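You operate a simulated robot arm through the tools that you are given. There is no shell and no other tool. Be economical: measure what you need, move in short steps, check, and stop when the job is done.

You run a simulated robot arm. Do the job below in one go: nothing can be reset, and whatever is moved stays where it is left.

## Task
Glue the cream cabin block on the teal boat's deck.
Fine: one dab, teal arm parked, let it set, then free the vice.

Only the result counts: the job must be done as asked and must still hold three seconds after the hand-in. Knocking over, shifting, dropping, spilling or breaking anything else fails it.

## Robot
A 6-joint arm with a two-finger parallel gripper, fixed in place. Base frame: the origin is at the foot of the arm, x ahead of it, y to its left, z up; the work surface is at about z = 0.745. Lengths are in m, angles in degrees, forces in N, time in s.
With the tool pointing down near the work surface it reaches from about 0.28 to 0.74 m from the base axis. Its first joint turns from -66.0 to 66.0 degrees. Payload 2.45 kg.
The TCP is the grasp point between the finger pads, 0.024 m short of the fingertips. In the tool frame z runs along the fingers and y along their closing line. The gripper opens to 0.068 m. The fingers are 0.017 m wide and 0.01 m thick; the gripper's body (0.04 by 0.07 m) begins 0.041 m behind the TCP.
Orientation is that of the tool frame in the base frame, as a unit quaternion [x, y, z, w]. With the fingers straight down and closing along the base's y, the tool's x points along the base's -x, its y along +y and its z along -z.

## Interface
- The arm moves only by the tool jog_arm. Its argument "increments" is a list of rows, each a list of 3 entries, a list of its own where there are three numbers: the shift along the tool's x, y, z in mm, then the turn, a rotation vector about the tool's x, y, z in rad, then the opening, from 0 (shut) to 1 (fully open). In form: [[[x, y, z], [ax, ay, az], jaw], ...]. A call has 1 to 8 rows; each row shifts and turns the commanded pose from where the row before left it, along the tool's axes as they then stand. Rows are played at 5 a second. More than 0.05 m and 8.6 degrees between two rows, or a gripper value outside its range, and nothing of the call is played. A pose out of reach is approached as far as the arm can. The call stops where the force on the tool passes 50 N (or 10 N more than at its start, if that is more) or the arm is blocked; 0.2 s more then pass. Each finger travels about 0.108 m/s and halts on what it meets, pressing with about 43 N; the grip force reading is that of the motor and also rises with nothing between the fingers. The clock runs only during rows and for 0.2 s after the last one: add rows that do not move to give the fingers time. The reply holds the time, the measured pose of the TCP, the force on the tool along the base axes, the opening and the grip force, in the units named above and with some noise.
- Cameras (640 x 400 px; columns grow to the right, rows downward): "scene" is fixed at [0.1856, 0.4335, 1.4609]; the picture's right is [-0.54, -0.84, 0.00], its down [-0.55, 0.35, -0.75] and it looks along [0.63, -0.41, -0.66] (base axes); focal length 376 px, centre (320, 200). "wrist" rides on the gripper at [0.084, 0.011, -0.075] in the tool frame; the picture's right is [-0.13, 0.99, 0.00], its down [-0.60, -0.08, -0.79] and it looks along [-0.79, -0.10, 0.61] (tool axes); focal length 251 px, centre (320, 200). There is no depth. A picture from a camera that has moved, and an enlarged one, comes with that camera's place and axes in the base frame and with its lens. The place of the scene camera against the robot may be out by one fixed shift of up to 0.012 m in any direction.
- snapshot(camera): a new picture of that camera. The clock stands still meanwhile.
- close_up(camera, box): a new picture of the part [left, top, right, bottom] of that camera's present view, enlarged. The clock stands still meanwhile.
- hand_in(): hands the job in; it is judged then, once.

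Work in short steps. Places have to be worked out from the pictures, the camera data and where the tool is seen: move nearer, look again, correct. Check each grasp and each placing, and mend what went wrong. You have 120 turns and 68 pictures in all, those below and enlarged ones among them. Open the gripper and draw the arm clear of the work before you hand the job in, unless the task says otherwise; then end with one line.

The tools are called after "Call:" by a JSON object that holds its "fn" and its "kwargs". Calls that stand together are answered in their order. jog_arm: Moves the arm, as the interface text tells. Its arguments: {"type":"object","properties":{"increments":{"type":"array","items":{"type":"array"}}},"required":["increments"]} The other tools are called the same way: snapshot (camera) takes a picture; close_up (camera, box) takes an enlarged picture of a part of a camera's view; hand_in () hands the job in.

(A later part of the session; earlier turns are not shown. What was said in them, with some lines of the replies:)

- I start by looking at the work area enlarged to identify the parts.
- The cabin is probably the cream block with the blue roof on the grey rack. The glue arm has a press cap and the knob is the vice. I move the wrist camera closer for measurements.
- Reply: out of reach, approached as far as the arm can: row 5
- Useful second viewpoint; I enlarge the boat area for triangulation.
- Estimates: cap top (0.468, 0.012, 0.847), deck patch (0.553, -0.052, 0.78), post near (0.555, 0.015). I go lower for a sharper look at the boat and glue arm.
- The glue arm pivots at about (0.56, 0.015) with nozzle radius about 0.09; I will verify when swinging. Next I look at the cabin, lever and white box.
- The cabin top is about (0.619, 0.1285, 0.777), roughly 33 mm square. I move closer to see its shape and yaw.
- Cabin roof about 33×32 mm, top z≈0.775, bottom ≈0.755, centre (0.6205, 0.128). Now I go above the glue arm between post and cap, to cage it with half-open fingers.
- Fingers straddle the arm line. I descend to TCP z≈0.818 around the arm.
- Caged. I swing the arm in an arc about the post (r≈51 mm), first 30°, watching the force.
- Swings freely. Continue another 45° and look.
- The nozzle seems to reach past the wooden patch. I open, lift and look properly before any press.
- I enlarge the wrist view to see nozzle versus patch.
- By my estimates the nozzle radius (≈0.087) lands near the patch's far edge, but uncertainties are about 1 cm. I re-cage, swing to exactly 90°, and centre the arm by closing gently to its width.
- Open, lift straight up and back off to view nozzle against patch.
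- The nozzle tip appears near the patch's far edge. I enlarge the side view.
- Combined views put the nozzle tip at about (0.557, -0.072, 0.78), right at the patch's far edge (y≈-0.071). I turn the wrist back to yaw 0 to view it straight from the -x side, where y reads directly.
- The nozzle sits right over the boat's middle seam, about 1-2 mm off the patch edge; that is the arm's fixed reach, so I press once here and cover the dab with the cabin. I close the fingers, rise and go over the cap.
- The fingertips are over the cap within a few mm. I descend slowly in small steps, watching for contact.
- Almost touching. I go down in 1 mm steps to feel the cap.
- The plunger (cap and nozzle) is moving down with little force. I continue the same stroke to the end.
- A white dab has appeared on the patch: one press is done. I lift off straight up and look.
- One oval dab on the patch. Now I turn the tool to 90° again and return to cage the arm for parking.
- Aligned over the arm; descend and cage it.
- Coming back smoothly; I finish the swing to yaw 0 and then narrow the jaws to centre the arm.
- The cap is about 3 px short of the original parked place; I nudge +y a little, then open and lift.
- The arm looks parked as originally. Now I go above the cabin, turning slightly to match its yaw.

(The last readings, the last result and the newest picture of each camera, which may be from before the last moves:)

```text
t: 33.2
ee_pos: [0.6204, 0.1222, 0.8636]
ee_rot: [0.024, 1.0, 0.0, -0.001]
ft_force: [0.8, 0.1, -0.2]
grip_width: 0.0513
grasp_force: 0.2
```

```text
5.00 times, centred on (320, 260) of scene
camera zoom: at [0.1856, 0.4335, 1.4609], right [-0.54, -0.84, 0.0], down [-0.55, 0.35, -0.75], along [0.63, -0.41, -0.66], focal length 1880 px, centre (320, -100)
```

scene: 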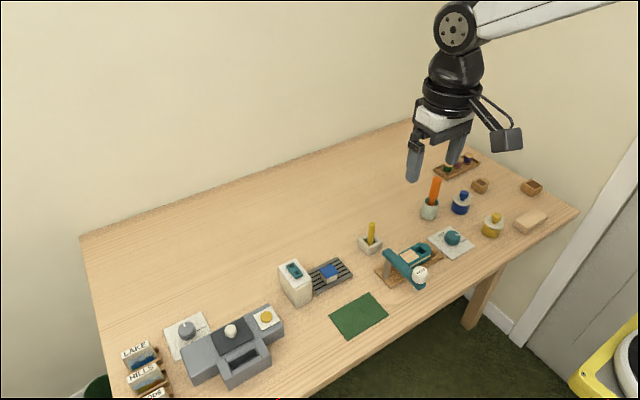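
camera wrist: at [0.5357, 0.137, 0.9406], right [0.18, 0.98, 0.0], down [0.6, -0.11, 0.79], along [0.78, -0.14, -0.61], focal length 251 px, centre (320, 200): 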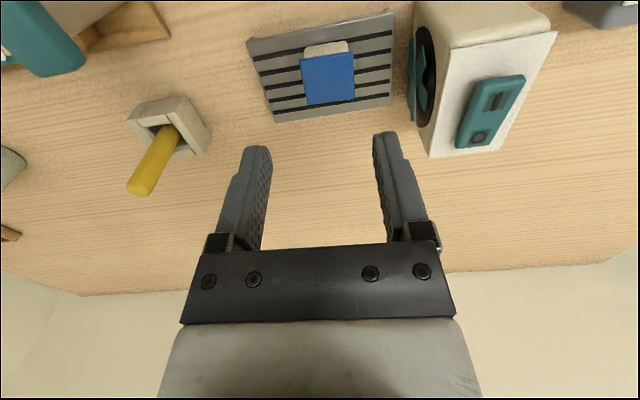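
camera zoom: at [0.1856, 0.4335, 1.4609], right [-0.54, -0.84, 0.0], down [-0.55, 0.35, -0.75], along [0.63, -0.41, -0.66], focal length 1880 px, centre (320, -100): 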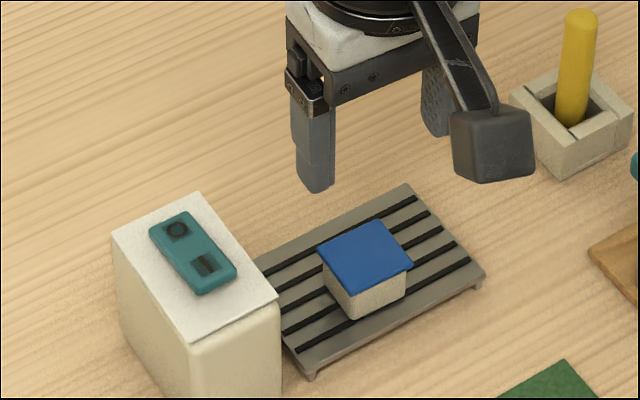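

Cabin top reads (0.618, 0.128). I shift +6 mm in y and lower around it to TCP z≈0.782.

Call:
{"fn": "jog_arm", "kwargs": {"increments": [[[1.8, 6, 20], [0, 0, 0], 0.75], [[0, 0, 20], [0, 0, 0], 0.75], [[0, 0, 20], [0, 0, 0], 0.75], [[0, 0, 12], [0, 0, 0], 0.75], [[0, 0, 9], [0, 0, 0], 0.75], [[0, 0, 0], [0, 0, 0], 0.75]]}}

Call:
{"fn": "close_up", "kwargs": {"camera": "scene", "box": [270, 220, 370, 300]}}

Call:
{"fn": "snapshot", "kwargs": {"camera": "wrist"}}

```text
t: 34.6
ee_pos: [0.6191, 0.129, 0.7848]
ee_rot: [0.024, 1.0, 0.0, 0.0]
ft_force: [-0.2, 0.0, -0.3]
grip_width: 0.0509
grasp_force: 0.0
```

```text
5.00 times, centred on (320, 260) of scene
camera zoom: at [0.1856, 0.4335, 1.4609], right [-0.54, -0.84, 0.0], down [-0.55, 0.35, -0.75], along [0.63, -0.41, -0.66], focal length 1880 px, centre (320, -100)
```

zoom: 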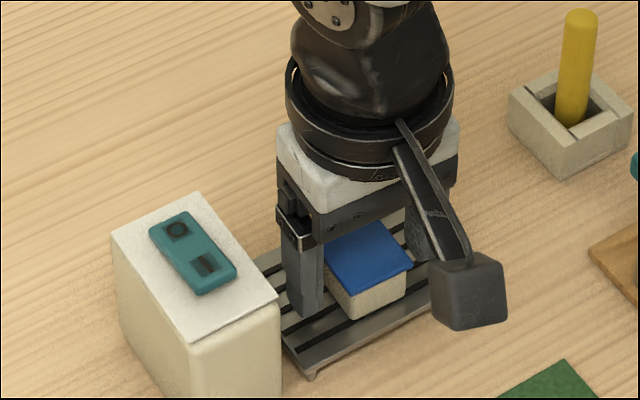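

```text
24 pictures are left
camera wrist: at [0.535, 0.1432, 0.8602], right [0.18, 0.98, 0.0], down [0.6, -0.11, 0.79], along [0.78, -0.14, -0.61], focal length 251 px, centre (320, 200)
```

wrist: 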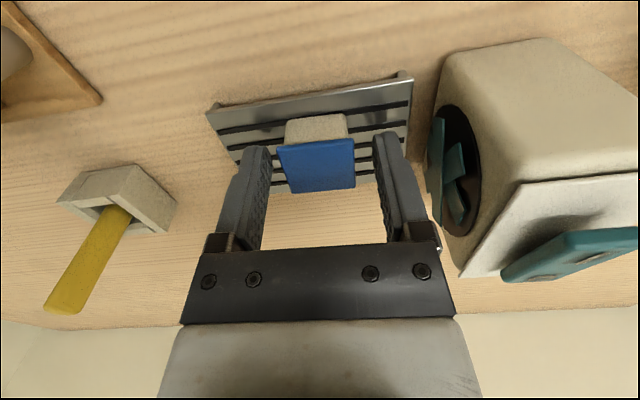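

Fingers straddle the block. I close gently and read the width.

Call:
{"fn": "jog_arm", "kwargs": {"increments": [[[0, 0, 0], [0, 0, 0], 0.6], [[0, 0, 0], [0, 0, 0], 0.5], [[0, 0, 0], [0, 0, 0], 0.4], [[0, 0, 0], [0, 0, 0], 0.35], [[0, 0, 0], [0, 0, 0], 0.35]]}}

Call:
{"fn": "close_up", "kwargs": {"camera": "wrist", "box": [200, 70, 460, 230]}}

```text
t: 35.8
ee_pos: [0.6196, 0.1296, 0.7846]
ee_rot: [0.025, 1.0, 0.0, 0.0]
ft_force: [0.8, 0.2, -0.6]
grip_width: 0.0319
grasp_force: 43.1
```

```text
2.46 times, centred on (330, 150) of wrist
camera zoom: at [0.5349, 0.1432, 0.8604], right [0.18, 0.98, 0.0], down [0.6, -0.11, 0.79], along [0.78, -0.14, -0.61], focal length 619 px, centre (295, 323)
```

zoom: 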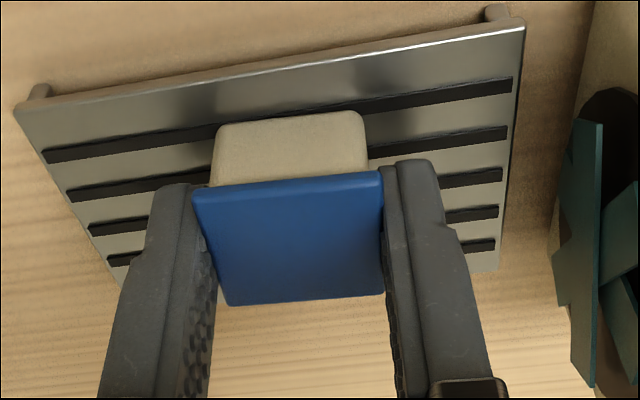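

Held at 32 mm on the roof edges, centred on the tool. I lift and check.

Call:
{"fn": "jog_arm", "kwargs": {"increments": [[[0, 0, -10], [0, 0, 0], 0.35], [[0, 0, -30], [0, 0, 0], 0.35], [[0, 0, -40], [0, 0, 0], 0.35], [[0, 0, 0], [0, 0, 0], 0.35]]}}

Call:
{"fn": "snapshot", "kwargs": {"camera": "wrist"}}

Call:
{"fn": "close_up", "kwargs": {"camera": "scene", "box": [270, 180, 420, 300]}}

```text
t: 36.8
ee_pos: [0.6192, 0.1282, 0.8644]
ee_rot: [0.024, 1.0, 0.0, 0.0]
ft_force: [0.4, 0.4, 0.1]
grip_width: 0.032
grasp_force: 43.4
```

```text
22 pictures are left
camera wrist: at [0.5345, 0.1428, 0.9415], right [0.18, 0.98, 0.0], down [0.6, -0.11, 0.79], along [0.78, -0.14, -0.61], focal length 251 px, centre (320, 200)
```

wrist: 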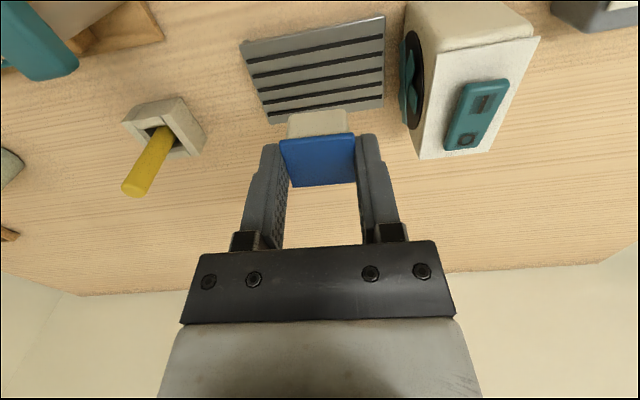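

```text
3.33 times, centred on (345, 240) of scene
camera zoom: at [0.1856, 0.4335, 1.4609], right [-0.54, -0.84, 0.0], down [-0.55, 0.35, -0.75], along [0.63, -0.41, -0.66], focal length 1253 px, centre (237, 67)
```

zoom: 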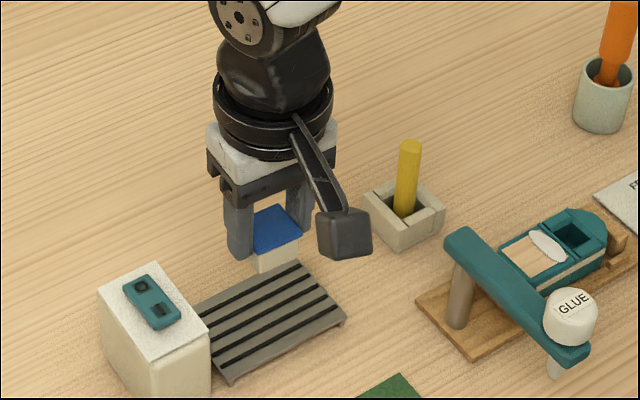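

The cabin is held level. I raise, square up the yaw and carry it above the patch at TCP z≈0.91.

Call:
{"fn": "jog_arm", "kwargs": {"increments": [[[0, 0, -45], [0, 0, -0.049], 0.35], [[12.4, -36.6, 0], [0, 0, 0], 0.35], [[12.4, -36.6, 0], [0, 0, 0], 0.35], [[12.4, -36.6, 0], [0, 0, 0], 0.35], [[12.4, -36.6, 0], [0, 0, 0], 0.35], [[12.4, -36.6, 0], [0, 0, 0], 0.35], [[0, 0, 40], [0, 0, 0], 0.35], [[0, 0, 0], [0, 0, 0], 0.35]]}}

Call:
{"fn": "snapshot", "kwargs": {"camera": "wrist"}}

Call:
{"fn": "close_up", "kwargs": {"camera": "scene", "box": [380, 210, 480, 290]}}

```text
t: 38.6
ee_pos: [0.5579, -0.0551, 0.8691]
ee_rot: [0.0, 1.0, 0.001, 0.001]
ft_force: [-0.7, -0.2, -0.4]
grip_width: 0.0325
grasp_force: 42.8
```

```text
20 pictures are left
camera wrist: at [0.4724, -0.0449, 0.9455], right [0.13, 0.99, 0.0], down [0.6, -0.08, 0.79], along [0.79, -0.1, -0.61], focal length 251 px, centre (320, 200)
```

wrist: 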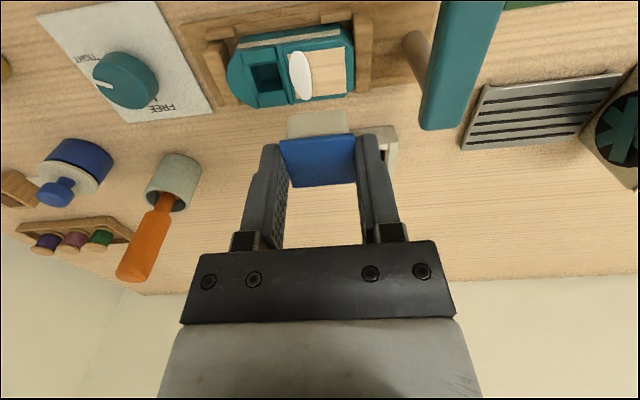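

```text
5.00 times, centred on (430, 250) of scene
camera zoom: at [0.1856, 0.4334, 1.4609], right [-0.54, -0.84, 0.0], down [-0.55, 0.35, -0.75], along [0.63, -0.41, -0.66], focal length 1880 px, centre (-230, -50)
```

zoom: 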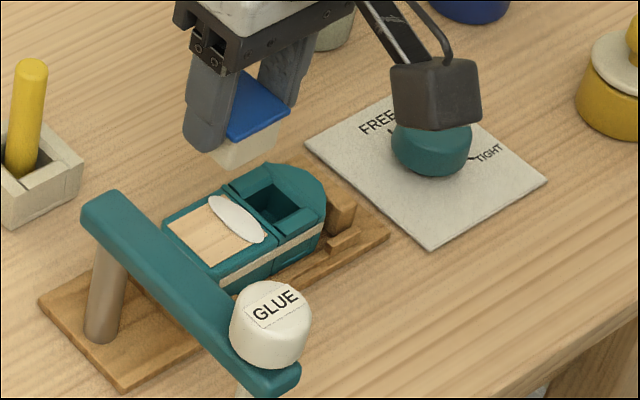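

The patch centre reads (0.556, -0.055); I'm within 1-2 mm. I correct x and descend to just above the deck.

Call:
{"fn": "jog_arm", "kwargs": {"increments": [[[1.5, -0.5, 20], [0, 0, 0], 0.35], [[0, 0, 20], [0, 0, 0], 0.35], [[0, 0, 15], [0, 0, 0], 0.35], [[0, 0, 5], [0, 0, 0], 0.35], [[0, 0, 0], [0, 0, 0], 0.35]]}}

Call:
{"fn": "close_up", "kwargs": {"camera": "wrist", "box": [220, 70, 420, 200]}}

Call:
{"fn": "close_up", "kwargs": {"camera": "scene", "box": [380, 220, 460, 284]}}

```text
t: 39.8
ee_pos: [0.5561, -0.0543, 0.8107]
ee_rot: [0.0, 1.0, 0.0, 0.004]
ft_force: [-9.5, -1.0, 39.2]
grip_width: 0.0326
grasp_force: 43.2
```

```text
3.08 times, centred on (320, 135) of wrist
camera zoom: at [0.4718, -0.0445, 0.8864], right [0.13, 0.99, 0.0], down [0.6, -0.08, 0.8], along [0.79, -0.1, -0.6], focal length 774 px, centre (320, 400)
```

zoom: 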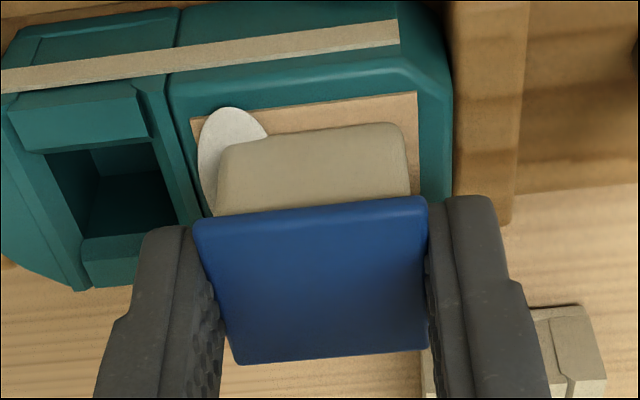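

```text
6.25 times, centred on (420, 252) of scene
camera zoom: at [0.1847, 0.4335, 1.461], right [-0.54, -0.84, 0.0], down [-0.55, 0.35, -0.75], along [0.64, -0.41, -0.66], focal length 2350 px, centre (-305, -125)
```

zoom: 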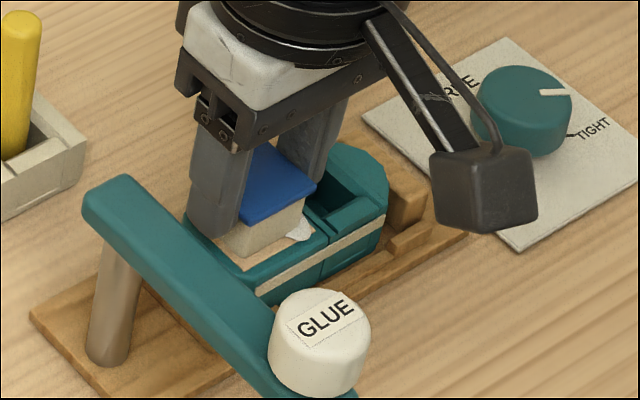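

Contact came at TCP z≈0.811, so the deck is higher than I assumed and the block is about 5 mm too far in +x. I lift 3 mm to see if it comes free.

Call:
{"fn": "jog_arm", "kwargs": {"increments": [[[0, 0, -4], [0, 0, 0], 0.35], [[0, 0, -4], [0, 0, 0], 0.35], [[0, 0, 0], [0, 0, 0], 0.35]]}}

Call:
{"fn": "close_up", "kwargs": {"camera": "wrist", "box": [220, 70, 420, 200]}}

```text
t: 40.6
ee_pos: [0.556, -0.0545, 0.8163]
ee_rot: [0.001, 1.0, 0.0, 0.0]
ft_force: [0.9, -0.4, 1.1]
grip_width: 0.032
grasp_force: 42.9
```

```text
3.08 times, centred on (320, 135) of wrist
camera zoom: at [0.4709, -0.0442, 0.8925], right [0.13, 0.99, 0.0], down [0.6, -0.08, 0.79], along [0.79, -0.1, -0.61], focal length 774 px, centre (320, 400)
```

zoom: 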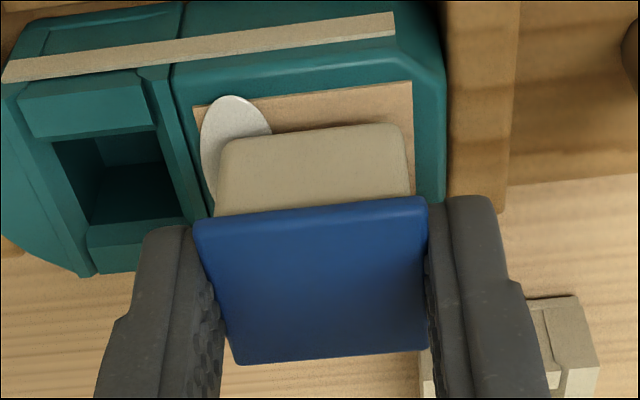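

It came free. By direct comparison of edges it needs about 3 mm toward -x and 1 mm toward -y; I shift, then lower gently to contact.

Call:
{"fn": "jog_arm", "kwargs": {"increments": [[[3, -1, 0], [0, 0, 0], 0.35], [[0, 0, 3], [0, 0, 0], 0.35], [[0, 0, 1.5], [0, 0, 0], 0.35], [[0, 0, 0], [0, 0, 0], 0.35]]}}

Call:
{"fn": "close_up", "kwargs": {"camera": "wrist", "box": [220, 70, 420, 200]}}

```text
t: 41.6
ee_pos: [0.5525, -0.0547, 0.8114]
ee_rot: [0.001, 1.0, 0.0, 0.0]
ft_force: [-0.3, -0.4, -0.1]
grip_width: 0.0321
grasp_force: 43.2
```

```text
3.08 times, centred on (320, 135) of wrist
camera zoom: at [0.4681, -0.0451, 0.8886], right [0.13, 0.99, 0.0], down [0.6, -0.08, 0.79], along [0.79, -0.1, -0.61], focal length 774 px, centre (320, 400)
```

zoom: 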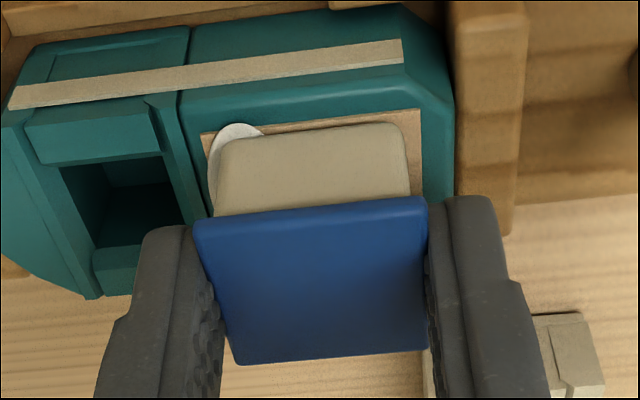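

Nicely centred now; lower in half-mm steps to light contact.

Call:
{"fn": "jog_arm", "kwargs": {"increments": [[[0, 0, 0.5], [0, 0, 0], 0.35], [[0, 0, 0.5], [0, 0, 0], 0.35], [[0, 0, 0], [0, 0, 0], 0.35]]}}

```text
t: 42.4
ee_pos: [0.5535, -0.0567, 0.8117]
ee_rot: [0.0, 1.0, 0.0, 0.001]
ft_force: [-0.3, 0.0, 0.0]
grip_width: 0.0319
grasp_force: 43.0
```

Call:
{"fn": "jog_arm", "kwargs": {"increments": [[[0, 0, 0.7], [0, 0, 0], 0.35], [[0, 0, 0.7], [0, 0, 0], 0.35], [[0, 0, 0], [0, 0, 0], 0.35]]}}

```text
t: 43.2
ee_pos: [0.5537, -0.0565, 0.8097]
ee_rot: [0.0, 1.0, 0.0, 0.001]
ft_force: [-2.8, -0.3, 13.3]
grip_width: 0.032
grasp_force: 42.7
```

Contact at 13 N: seated. I relieve slightly, open the fingers and lift clear.

Call:
{"fn": "jog_arm", "kwargs": {"increments": [[[0, 0, -0.6], [0, 0, 0], 0.35], [[0, 0, 0], [0, 0, 0], 0.5], [[0, 0, 0], [0, 0, 0], 0.6], [[0, 0, 0], [0, 0, 0], 0.65], [[0, 0, -10], [0, 0, 0], 0.65], [[0, 0, -30], [0, 0, 0], 0.65], [[0, 0, -30], [0, 0, 0], 0.65]]}}

Call:
{"fn": "snapshot", "kwargs": {"camera": "wrist"}}

Call:
{"fn": "close_up", "kwargs": {"camera": "scene", "box": [390, 210, 490, 290]}}

```text
t: 44.8
ee_pos: [0.5523, -0.0555, 0.8812]
ee_rot: [-0.001, 1.0, 0.0, 0.001]
ft_force: [-0.9, -0.6, -0.5]
grip_width: 0.0442
grasp_force: 0.0
```

```text
14 pictures are left
camera wrist: at [0.4672, -0.0456, 0.957], right [0.13, 0.99, 0.0], down [0.6, -0.08, 0.79], along [0.79, -0.1, -0.61], focal length 251 px, centre (320, 200)
```

wrist: 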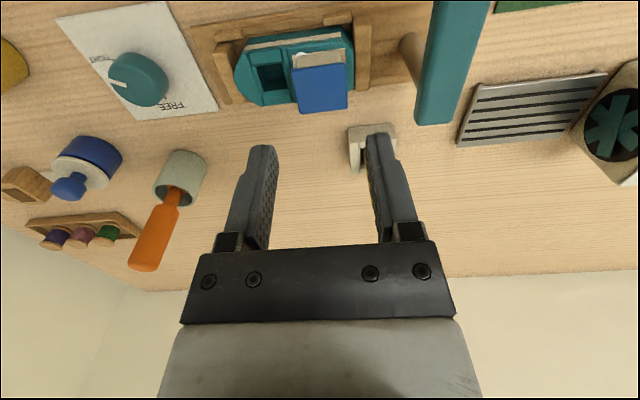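

```text
5.00 times, centred on (440, 250) of scene
camera zoom: at [0.1856, 0.4335, 1.461], right [-0.54, -0.84, 0.0], down [-0.55, 0.35, -0.75], along [0.63, -0.41, -0.66], focal length 1880 px, centre (-280, -50)
```

zoom: 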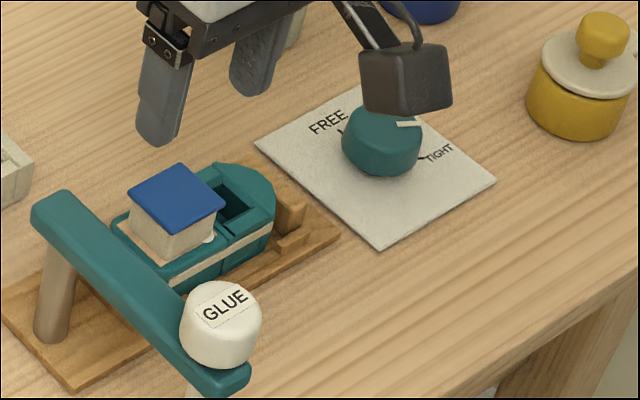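

Cabin seated squarely on the patch, covering the dab. While the glue sets I move to look at the vice knob, mixing in idle rows.

Call:
{"fn": "jog_arm", "kwargs": {"increments": [[[30, -40, 0], [0, 0, 0], 1], [[30, -40, 0], [0, 0, 0], 1], [[30, -45, 0], [0, 0, 0], 1], [[0, 0, 0], [0, 0, 0], 1], [[0, 0, 0], [0, 0, 0], 1], [[0, 0, 0], [0, 0, 0], 1], [[0, 0, 0], [0, 0, 0], 1], [[0, 0, 0], [0, 0, 0], 1]]}}

Call:
{"fn": "close_up", "kwargs": {"camera": "wrist", "box": [220, 60, 420, 185]}}

```text
refused: row 3 steps farther than a row can; nothing moved
```

```text
3.20 times, centred on (320, 122) of wrist
camera zoom: at [0.4672, -0.0456, 0.957], right [0.13, 0.99, 0.0], down [0.6, -0.08, 0.79], along [0.79, -0.1, -0.61], focal length 805 px, centre (320, 448)
```

zoom: 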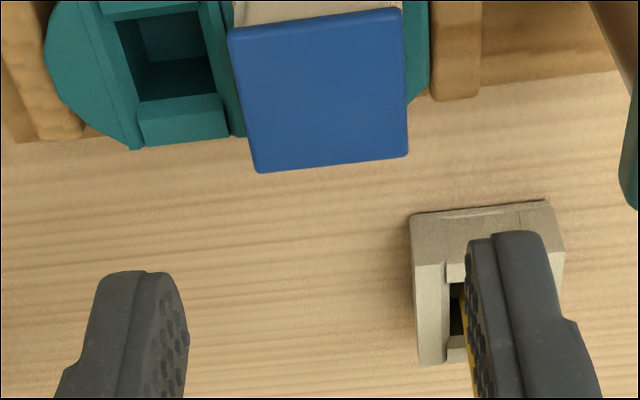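

The last step was too long; I use shorter ones.

Call:
{"fn": "jog_arm", "kwargs": {"increments": [[[25, -34, 0], [0, 0, 0], 1], [[25, -34, 0], [0, 0, 0], 1], [[25, -34, 0], [0, 0, 0], 1], [[25, -34, 0], [0, 0, 0], 1], [[0, 0, 0], [0, 0, 0], 1], [[0, 0, 0], [0, 0, 0], 1], [[0, 0, 0], [0, 0, 0], 1], [[0, 0, 0], [0, 0, 0], 1]]}}

Call:
{"fn": "close_up", "kwargs": {"camera": "wrist", "box": [220, 60, 420, 185]}}

```text
t: 46.6
ee_pos: [0.4538, -0.1919, 0.8813]
ee_rot: [0.0, 1.0, 0.001, 0.0]
ft_force: [-0.2, -1.3, -0.1]
grip_width: 0.0682
grasp_force: 0.2
```

```text
3.20 times, centred on (320, 122) of wrist
camera zoom: at [0.3683, -0.1816, 0.9571], right [0.13, 0.99, 0.0], down [0.6, -0.08, 0.79], along [0.79, -0.1, -0.61], focal length 805 px, centre (320, 448)
```

zoom: 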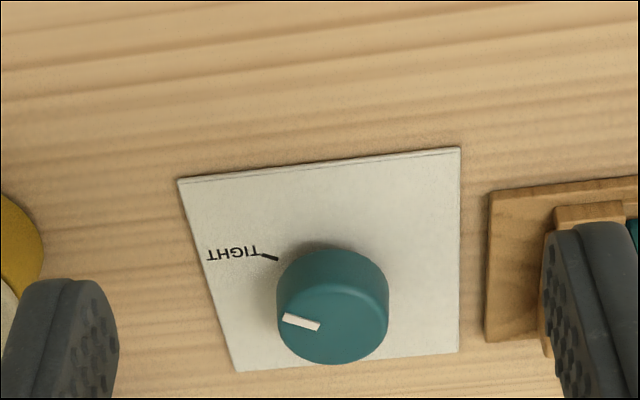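

The pointer is on TIGHT; knob centre ≈ (0.547, -0.199), top z≈0.769; FREE lies about 138° counter-clockwise. First I let the glue set with idle time well clear of the work.

Call:
{"fn": "jog_arm", "kwargs": {"increments": [[[0, 0, 0], [0, 0, 0], 1], [[0, 0, 0], [0, 0, 0], 1], [[0, 0, 0], [0, 0, 0], 1], [[0, 0, 0], [0, 0, 0], 1], [[0, 0, 0], [0, 0, 0], 1], [[0, 0, 0], [0, 0, 0], 1], [[0, 0, 0], [0, 0, 0], 1], [[0, 0, 0], [0, 0, 0], 1]]}}

Call:
{"fn": "jog_arm", "kwargs": {"increments": [[[0, 0, 0], [0, 0, 0], 1], [[0, 0, 0], [0, 0, 0], 1], [[0, 0, 0], [0, 0, 0], 1], [[0, 0, 0], [0, 0, 0], 1], [[0, 0, 0], [0, 0, 0], 1], [[0, 0, 0], [0, 0, 0], 1], [[0, 0, 0], [0, 0, 0], 1], [[0, 0, 0], [0, 0, 0], 1]]}}

Call:
{"fn": "jog_arm", "kwargs": {"increments": [[[0, 0, 0], [0, 0, 0], 1], [[0, 0, 0], [0, 0, 0], 1], [[0, 0, 0], [0, 0, 0], 1], [[0, 0, 0], [0, 0, 0], 1], [[0, 0, 0], [0, 0, 0], 1], [[0, 0, 0], [0, 0, 0], 1], [[0, 0, 0], [0, 0, 0], 1], [[0, 0, 0], [0, 0, 0], 1]]}}

Call:
{"fn": "jog_arm", "kwargs": {"increments": [[[0, 0, 0], [0, 0, 0], 1], [[0, 0, 0], [0, 0, 0], 1], [[0, 0, 0], [0, 0, 0], 1], [[0, 0, 0], [0, 0, 0], 1], [[0, 0, 0], [0, 0, 0], 1], [[0, 0, 0], [0, 0, 0], 1], [[0, 0, 0], [0, 0, 0], 1], [[0, 0, 0], [0, 0, 0], 1]]}}

Call:
{"fn": "jog_arm", "kwargs": {"increments": [[[0, 0, 0], [0, 0, 0], 1], [[0, 0, 0], [0, 0, 0], 1], [[0, 0, 0], [0, 0, 0], 1], [[0, 0, 0], [0, 0, 0], 1], [[0, 0, 0], [0, 0, 0], 1], [[0, 0, 0], [0, 0, 0], 1], [[0, 0, 0], [0, 0, 0], 1], [[0, 0, 0], [0, 0, 0], 1]]}}

Call:
{"fn": "close_up", "kwargs": {"camera": "scene", "box": [390, 210, 490, 290]}}

```text
t: 48.4
ee_pos: [0.4539, -0.1916, 0.8817]
ee_rot: [0.0, 1.0, -0.001, 0.0]
ft_force: [-0.2, 1.1, -0.3]
grip_width: 0.0679
grasp_force: 0.1
```

```text
t: 50.2
ee_pos: [0.4535, -0.1918, 0.8814]
ee_rot: [0.0, 1.0, 0.0, 0.001]
ft_force: [0.2, 0.3, -0.2]
grip_width: 0.068
grasp_force: 0.0
```

```text
t: 52.0
ee_pos: [0.4536, -0.1917, 0.8804]
ee_rot: [0.0, 1.0, 0.0, -0.001]
ft_force: [0.4, -0.7, 0.2]
grip_width: 0.0681
grasp_force: 0.1
```

```text
t: 53.8
ee_pos: [0.4529, -0.1925, 0.8806]
ee_rot: [0.0, 1.0, 0.0, 0.0]
ft_force: [0.7, 0.3, 0.5]
grip_width: 0.068
grasp_force: 0.1
```

```text
t: 55.6
ee_pos: [0.4534, -0.1922, 0.8812]
ee_rot: [0.0, 1.0, 0.001, 0.0]
ft_force: [0.5, -0.4, 0.0]
grip_width: 0.0681
grasp_force: 0.1
```

```text
5.00 times, centred on (440, 250) of scene
camera zoom: at [0.1856, 0.4335, 1.4609], right [-0.54, -0.84, 0.0], down [-0.55, 0.35, -0.75], along [0.63, -0.41, -0.66], focal length 1880 px, centre (-280, -50)
```

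zoom: 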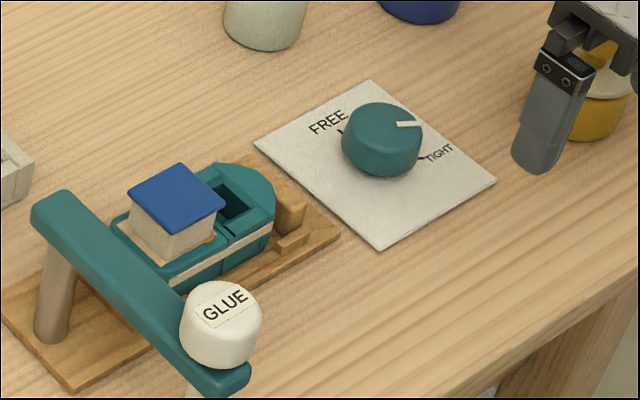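

The glue edge seems to have changed from white to amber; I zoom to confirm.

Call:
{"fn": "close_up", "kwargs": {"camera": "scene", "box": [415, 240, 445, 264]}}

```text
16.00 times, centred on (430, 252) of scene
camera zoom: at [0.1856, 0.4335, 1.4609], right [-0.54, -0.84, 0.0], down [-0.55, 0.35, -0.75], along [0.63, -0.41, -0.66], focal length 6015 px, centre (-1440, -632)
```

zoom: 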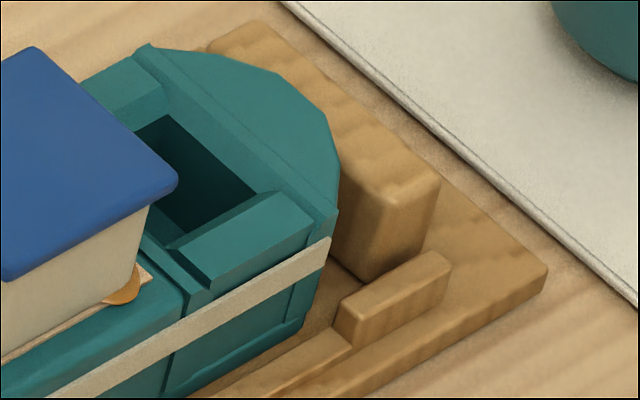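

Glue is amber, apparently cured; I allow extra time during the approach. Now I go above the knob and pre-turn the tool by +0.7 rad.

Call:
{"fn": "jog_arm", "kwargs": {"increments": [[[-47, -4, 0], [0, 0, 0], 1], [[-46.5, -3, 0], [0, 0, 0], 1], [[0, 0, 0], [0, 0, 0.14], 1], [[0, 0, 0], [0, 0, 0.14], 1], [[0, 0, 0], [0, 0, 0.14], 1], [[0, 0, 0], [0, 0, 0.14], 1], [[0, 0, 0], [0, 0, 0.14], 1], [[0, 0, 40], [0, 0, 0], 1]]}}

Call:
{"fn": "snapshot", "kwargs": {"camera": "wrist"}}

Call:
{"fn": "close_up", "kwargs": {"camera": "scene", "box": [420, 190, 520, 270]}}

```text
t: 57.4
ee_pos: [0.5477, -0.1994, 0.8406]
ee_rot: [0.344, 0.939, 0.0, 0.001]
ft_force: [-0.2, -0.5, 0.2]
grip_width: 0.0683
grasp_force: 0.1
```

```text
8 pictures are left
camera wrist: at [0.489, -0.1372, 0.9163], right [0.74, 0.67, 0.0], down [0.41, -0.45, 0.79], along [0.54, -0.59, -0.61], focal length 251 px, centre (320, 200)
```

wrist: 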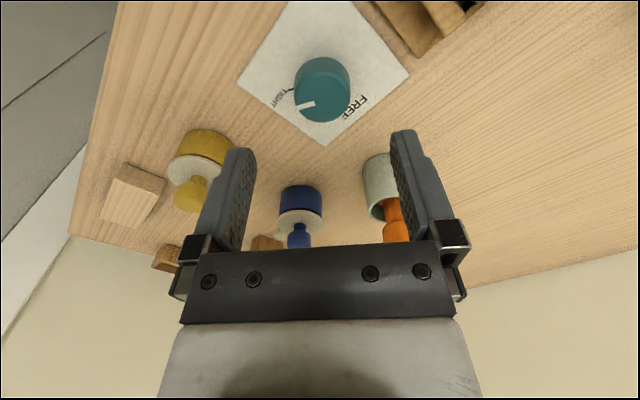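

```text
5.00 times, centred on (470, 230) of scene
camera zoom: at [0.1856, 0.4335, 1.4609], right [-0.54, -0.84, 0.0], down [-0.55, 0.35, -0.75], along [0.63, -0.41, -0.66], focal length 1880 px, centre (-430, 50)
```

zoom: 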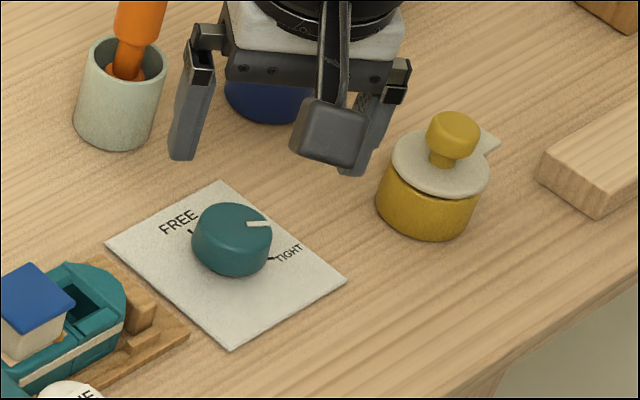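

Knob centre confirmed at (0.548, -0.200). TIGHT at ~244°, FREE at ~0°, so about 120° counter-clockwise. I descend and grip the knob.

Call:
{"fn": "jog_arm", "kwargs": {"increments": [[[0, 0, 30], [0, 0, 0], 1], [[0, 0, 24], [0, 0, 0], 1], [[0, 0, 10], [0, 0, 0], 1], [[0, 0, 0], [0, 0, 0], 0.7], [[0, 0, 0], [0, 0, 0], 0.5], [[0, 0, 0], [0, 0, 0], 0.4], [[0, 0, 0], [0, 0, 0], 0.4]]}}

```text
t: 59.0
ee_pos: [0.5473, -0.1968, 0.7762]
ee_rot: [0.342, 0.94, 0.0, 0.0]
ft_force: [10.3, 11.3, -7.6]
grip_width: 0.0368
grasp_force: 44.9
```

Gripped at 37 mm with a slight sideways load; I shift 2.5 mm along tool +y to relieve it.

Call:
{"fn": "jog_arm", "kwargs": {"increments": [[[0, 2.5, 0], [0, 0, 0], 0.4], [[0, 0, 0], [0, 0, 0], 0.4]]}}

```text
t: 59.6
ee_pos: [0.5477, -0.1964, 0.7766]
ee_rot: [0.344, 0.939, 0.001, -0.001]
ft_force: [-4.5, -2.5, -5.7]
grip_width: 0.0368
grasp_force: 44.8
```

Load nearly gone. Now turn counter-clockwise, first 32°.

Call:
{"fn": "jog_arm", "kwargs": {"increments": [[[0, -0.5, 0], [0, 0, -0.14], 0.4], [[0, 0, 0], [0, 0, -0.14], 0.4], [[0, 0, 0], [0, 0, -0.14], 0.4], [[0, 0, 0], [0, 0, -0.14], 0.4]]}}

Call:
{"fn": "jog_arm", "kwargs": {"increments": [[[0, 0, 0], [0, 0, -0.14], 0.4], [[0, 0, 0], [0, 0, -0.14], 0.4], [[0, 0, 0], [0, 0, -0.14], 0.4], [[0, 0, 0], [0, 0, -0.14], 0.4], [[0, 0, 0], [0, 0, 0], 0.4]]}}

Call:
{"fn": "close_up", "kwargs": {"camera": "scene", "box": [420, 190, 520, 270]}}

```text
t: 60.6
ee_pos: [0.5465, -0.1998, 0.7761]
ee_rot: [0.069, 0.998, 0.0, -0.001]
ft_force: [-16.7, -32.4, -1.1]
grip_width: 0.0369
grasp_force: 44.5
```

```text
t: 61.8
ee_pos: [0.5466, -0.2023, 0.776]
ee_rot: [-0.207, 0.978, -0.002, 0.001]
ft_force: [-8.5, -43.5, -17.7]
grip_width: 0.0369
grasp_force: 45.3
```

```text
5.00 times, centred on (470, 230) of scene
camera zoom: at [0.1858, 0.4324, 1.4613], right [-0.54, -0.84, 0.0], down [-0.55, 0.36, -0.75], along [0.63, -0.41, -0.66], focal length 1880 px, centre (-430, 50)
```

zoom: 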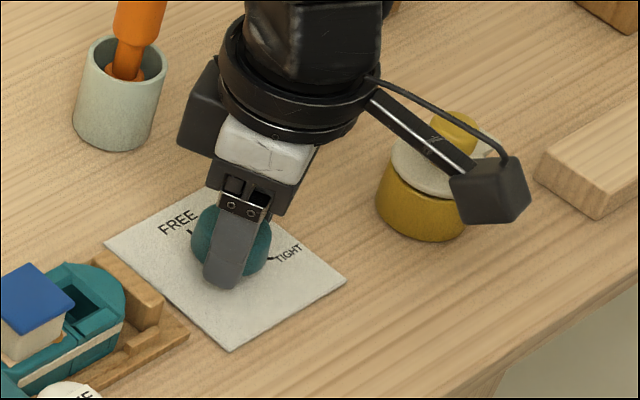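

The knob turned with the tool though a side load built up. I open, lift clear and check the pointer.

Call:
{"fn": "jog_arm", "kwargs": {"increments": [[[0, 0, 0], [0, 0, 0], 0.7], [[0, 0, 0], [0, 0, 0], 1], [[0, 0, -30], [0, 0, 0], 1], [[0, 0, -40], [0, 0, 0], 1], [[0, 0, 0], [0, 0, 0.14], 1], [[0, 0, 0], [0, 0, 0.14], 1]]}}

Call:
{"fn": "close_up", "kwargs": {"camera": "wrist", "box": [220, 20, 420, 145]}}

```text
t: 63.2
ee_pos: [0.5483, -0.1954, 0.8465]
ee_rot: [-0.07, 0.998, 0.0, 0.0]
ft_force: [-0.3, 0.1, 0.6]
grip_width: 0.0681
grasp_force: 0.0
```

```text
3.20 times, centred on (320, 82) of wrist
camera zoom: at [0.4619, -0.1979, 0.9231], right [-0.01, 1.0, 0.0], down [0.61, 0.0, 0.79], along [0.79, 0.01, -0.61], focal length 805 px, centre (320, 576)
```

zoom: 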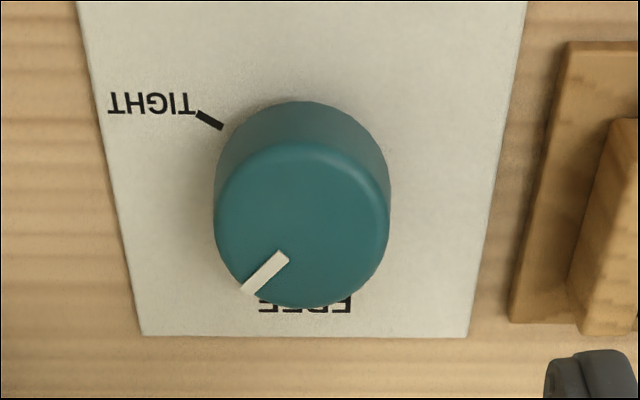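

The pointer is now about 42° short of FREE (FREE is straight +x). The knob centre is (0.5465, -0.200); I re-centre, turn the tool back and regrip.

Call:
{"fn": "jog_arm", "kwargs": {"increments": [[[2.2, -4.2, 0], [0, 0, 0.131], 1], [[0, 0, 0], [0, 0, 0.131], 1], [[0, 0, 0], [0, 0, 0.131], 1], [[0, 0, 0], [0, 0, 0.131], 1], [[0, 0, 40], [0, 0, 0], 1], [[0, 0, 30], [0, 0, 0], 1], [[0, 0, 0], [0, 0, 0], 1]]}}

Call:
{"fn": "jog_arm", "kwargs": {"increments": [[[0, 0, 0], [0, 0, 0], 0.7], [[0, 0, 0], [0, 0, 0], 0.55], [[0, 0, 0], [0, 0, 0], 0.45], [[0, 0, 0], [0, 0, 0], 0.45]]}}

```text
t: 64.8
ee_pos: [0.5459, -0.2025, 0.7766]
ee_rot: [0.191, 0.982, -0.001, 0.0]
ft_force: [-0.7, 0.4, 0.2]
grip_width: 0.0679
grasp_force: 0.1
```

```text
t: 65.8
ee_pos: [0.5467, -0.2004, 0.7773]
ee_rot: [0.191, 0.982, 0.0, 0.0]
ft_force: [5.4, 12.1, -2.2]
grip_width: 0.042
grasp_force: 7.0
```

One finger touched first; I shift 1.8 mm along tool +y while closing.

Call:
{"fn": "jog_arm", "kwargs": {"increments": [[[0, 1.8, 0], [0, 0, 0], 0.45], [[0, 0, 0], [0, 0, 0], 0.4], [[0, 0, 0], [0, 0, 0], 0.4], [[0, 0, 0], [0, 0, 0], 0.4]]}}

```text
t: 66.8
ee_pos: [0.5461, -0.1998, 0.7767]
ee_rot: [0.191, 0.982, 0.0, 0.0]
ft_force: [5.5, 14.2, -1.4]
grip_width: 0.039
grasp_force: 7.5
```

Call:
{"fn": "jog_arm", "kwargs": {"increments": [[[0, 0.8, 0], [0, 0, 0], 0.35], [[0, 0, 0], [0, 0, 0], 0.35], [[0, 0, 0], [0, 0, 0], 0.35]]}}

```text
t: 67.6
ee_pos: [0.5471, -0.1997, 0.7762]
ee_rot: [0.191, 0.982, 0.0, 0.0]
ft_force: [6.1, 13.3, -7.4]
grip_width: 0.0373
grasp_force: 45.4
```

Gripped at 37 mm. Turn counter-clockwise 21°, then check forces.

Call:
{"fn": "jog_arm", "kwargs": {"increments": [[[0, 0.6, 0], [0, 0, -0.122], 0.35], [[0, 0, 0], [0, 0, -0.122], 0.35], [[0, 0, 0], [0, 0, -0.122], 0.35]]}}

Call:
{"fn": "jog_arm", "kwargs": {"increments": [[[0, 0, 0], [0, 0, -0.122], 0.35], [[0, 0, 0], [0, 0, -0.122], 0.35], [[0, 0, 0], [0, 0, -0.122], 0.35], [[0, 0, 0], [0, 0, 0], 0.35]]}}

```text
t: 68.4
ee_pos: [0.5476, -0.1992, 0.7759]
ee_rot: [0.009, 1.0, 0.0, 0.0]
ft_force: [1.3, -11.1, -14.1]
grip_width: 0.0373
grasp_force: 45.1
```

```text
t: 69.4
ee_pos: [0.5471, -0.2022, 0.7756]
ee_rot: [-0.172, 0.985, 0.0, 0.0]
ft_force: [-2.7, -35.8, -21.6]
grip_width: 0.0375
grasp_force: 45.0
```

Turned the planned 42°. Open, lift and verify the pointer.

Call:
{"fn": "jog_arm", "kwargs": {"increments": [[[0, 0, 0], [0, 0, 0], 0.7], [[0, 0, 0], [0, 0, 0], 1], [[0, 0, -30], [0, 0, 0], 1], [[0, 0, -40], [0, 0, 0], 1], [[10, 0, -10], [0, 0, 0.14], 1], [[20, 0, 0], [0, 0, 0.14], 1]]}}

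Call:
{"fn": "close_up", "kwargs": {"camera": "wrist", "box": [220, 40, 420, 165]}}

```text
t: 70.8
ee_pos: [0.5186, -0.2066, 0.8581]
ee_rot: [-0.033, 0.999, 0.001, 0.0]
ft_force: [-0.6, 0.0, -0.5]
grip_width: 0.0679
grasp_force: 0.0
```

```text
3.20 times, centred on (320, 102) of wrist
camera zoom: at [0.4333, -0.2018, 0.933], right [0.06, 1.0, 0.0], down [0.61, -0.04, 0.79], along [0.79, -0.05, -0.61], focal length 805 px, centre (320, 512)
```

zoom: 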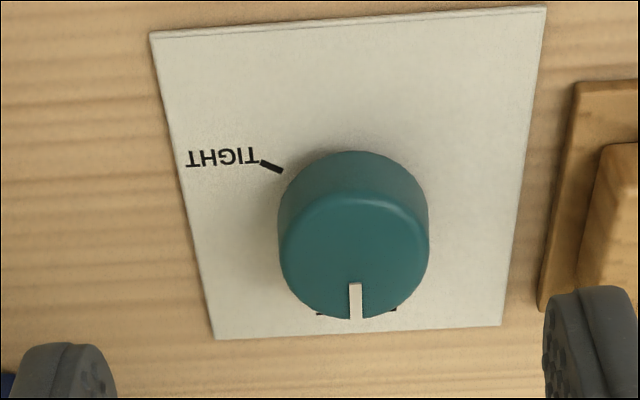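

The pointer is exactly on FREE. I draw the arm up and clear, then check the whole scene.

Call:
{"fn": "jog_arm", "kwargs": {"increments": [[[0, 0, -40], [0, 0, 0.05], 1], [[0, 0, -45], [0, 0, 0], 1], [[0, 0, -45], [0, 0, 0], 1], [[0, 0, -45], [0, 0, 0], 1], [[0, 0, -40], [0, 0, 0], 1], [[0, 0, 0], [0, 0, 0], 1]]}}

Call:
{"fn": "snapshot", "kwargs": {"camera": "scene"}}

Call:
{"fn": "close_up", "kwargs": {"camera": "scene", "box": [370, 210, 490, 300]}}

```text
t: 72.2
ee_pos: [0.5173, -0.2049, 1.0719]
ee_rot: [-0.009, 1.0, -0.001, -0.001]
ft_force: [0.2, -0.2, 0.1]
grip_width: 0.0683
grasp_force: 0.1
```

```text
3 pictures are left
```

scene: 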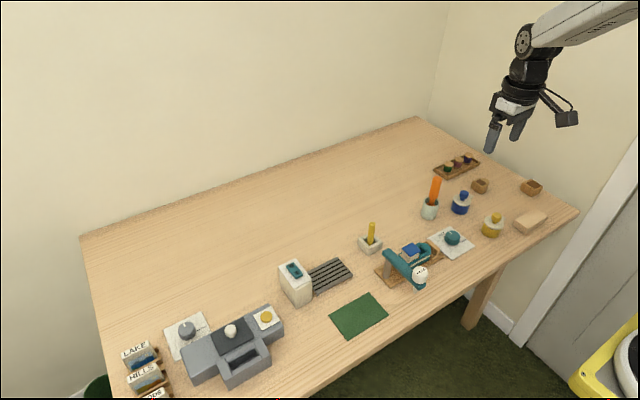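

```text
4.44 times, centred on (430, 255) of scene
camera zoom: at [0.1856, 0.4335, 1.4609], right [-0.54, -0.84, 0.0], down [-0.55, 0.35, -0.75], along [0.63, -0.41, -0.66], focal length 1671 px, centre (-169, -44)
```

zoom: 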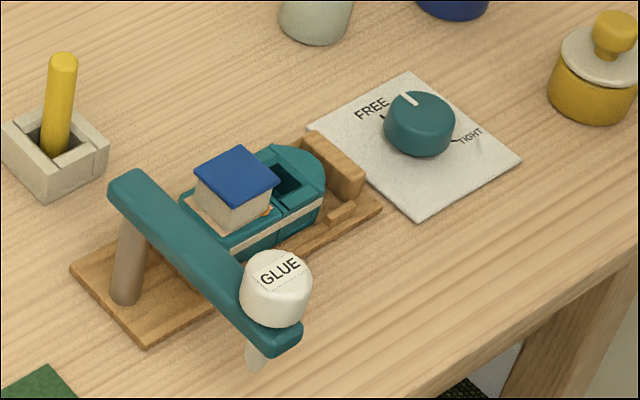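

The vice jaw has drawn back from the bow, the cabin is in place on amber glue, the teal arm is parked and the gripper is open and clear. I hand in.

Call:
{"fn": "hand_in", "kwargs": {}}

```text
The job is handed in.
```

The cream cabin is glued to the teal boat's deck with one dab (the glue had turned amber before I touched the vice), the teal arm is back at its parked position, and the vice is at FREE with its jaw clear of the bow; the dab landed near the bow-side edge of the deck patch, because that is as close as the teal arm's swing gets, and a sliver of it shows beside the cabin.
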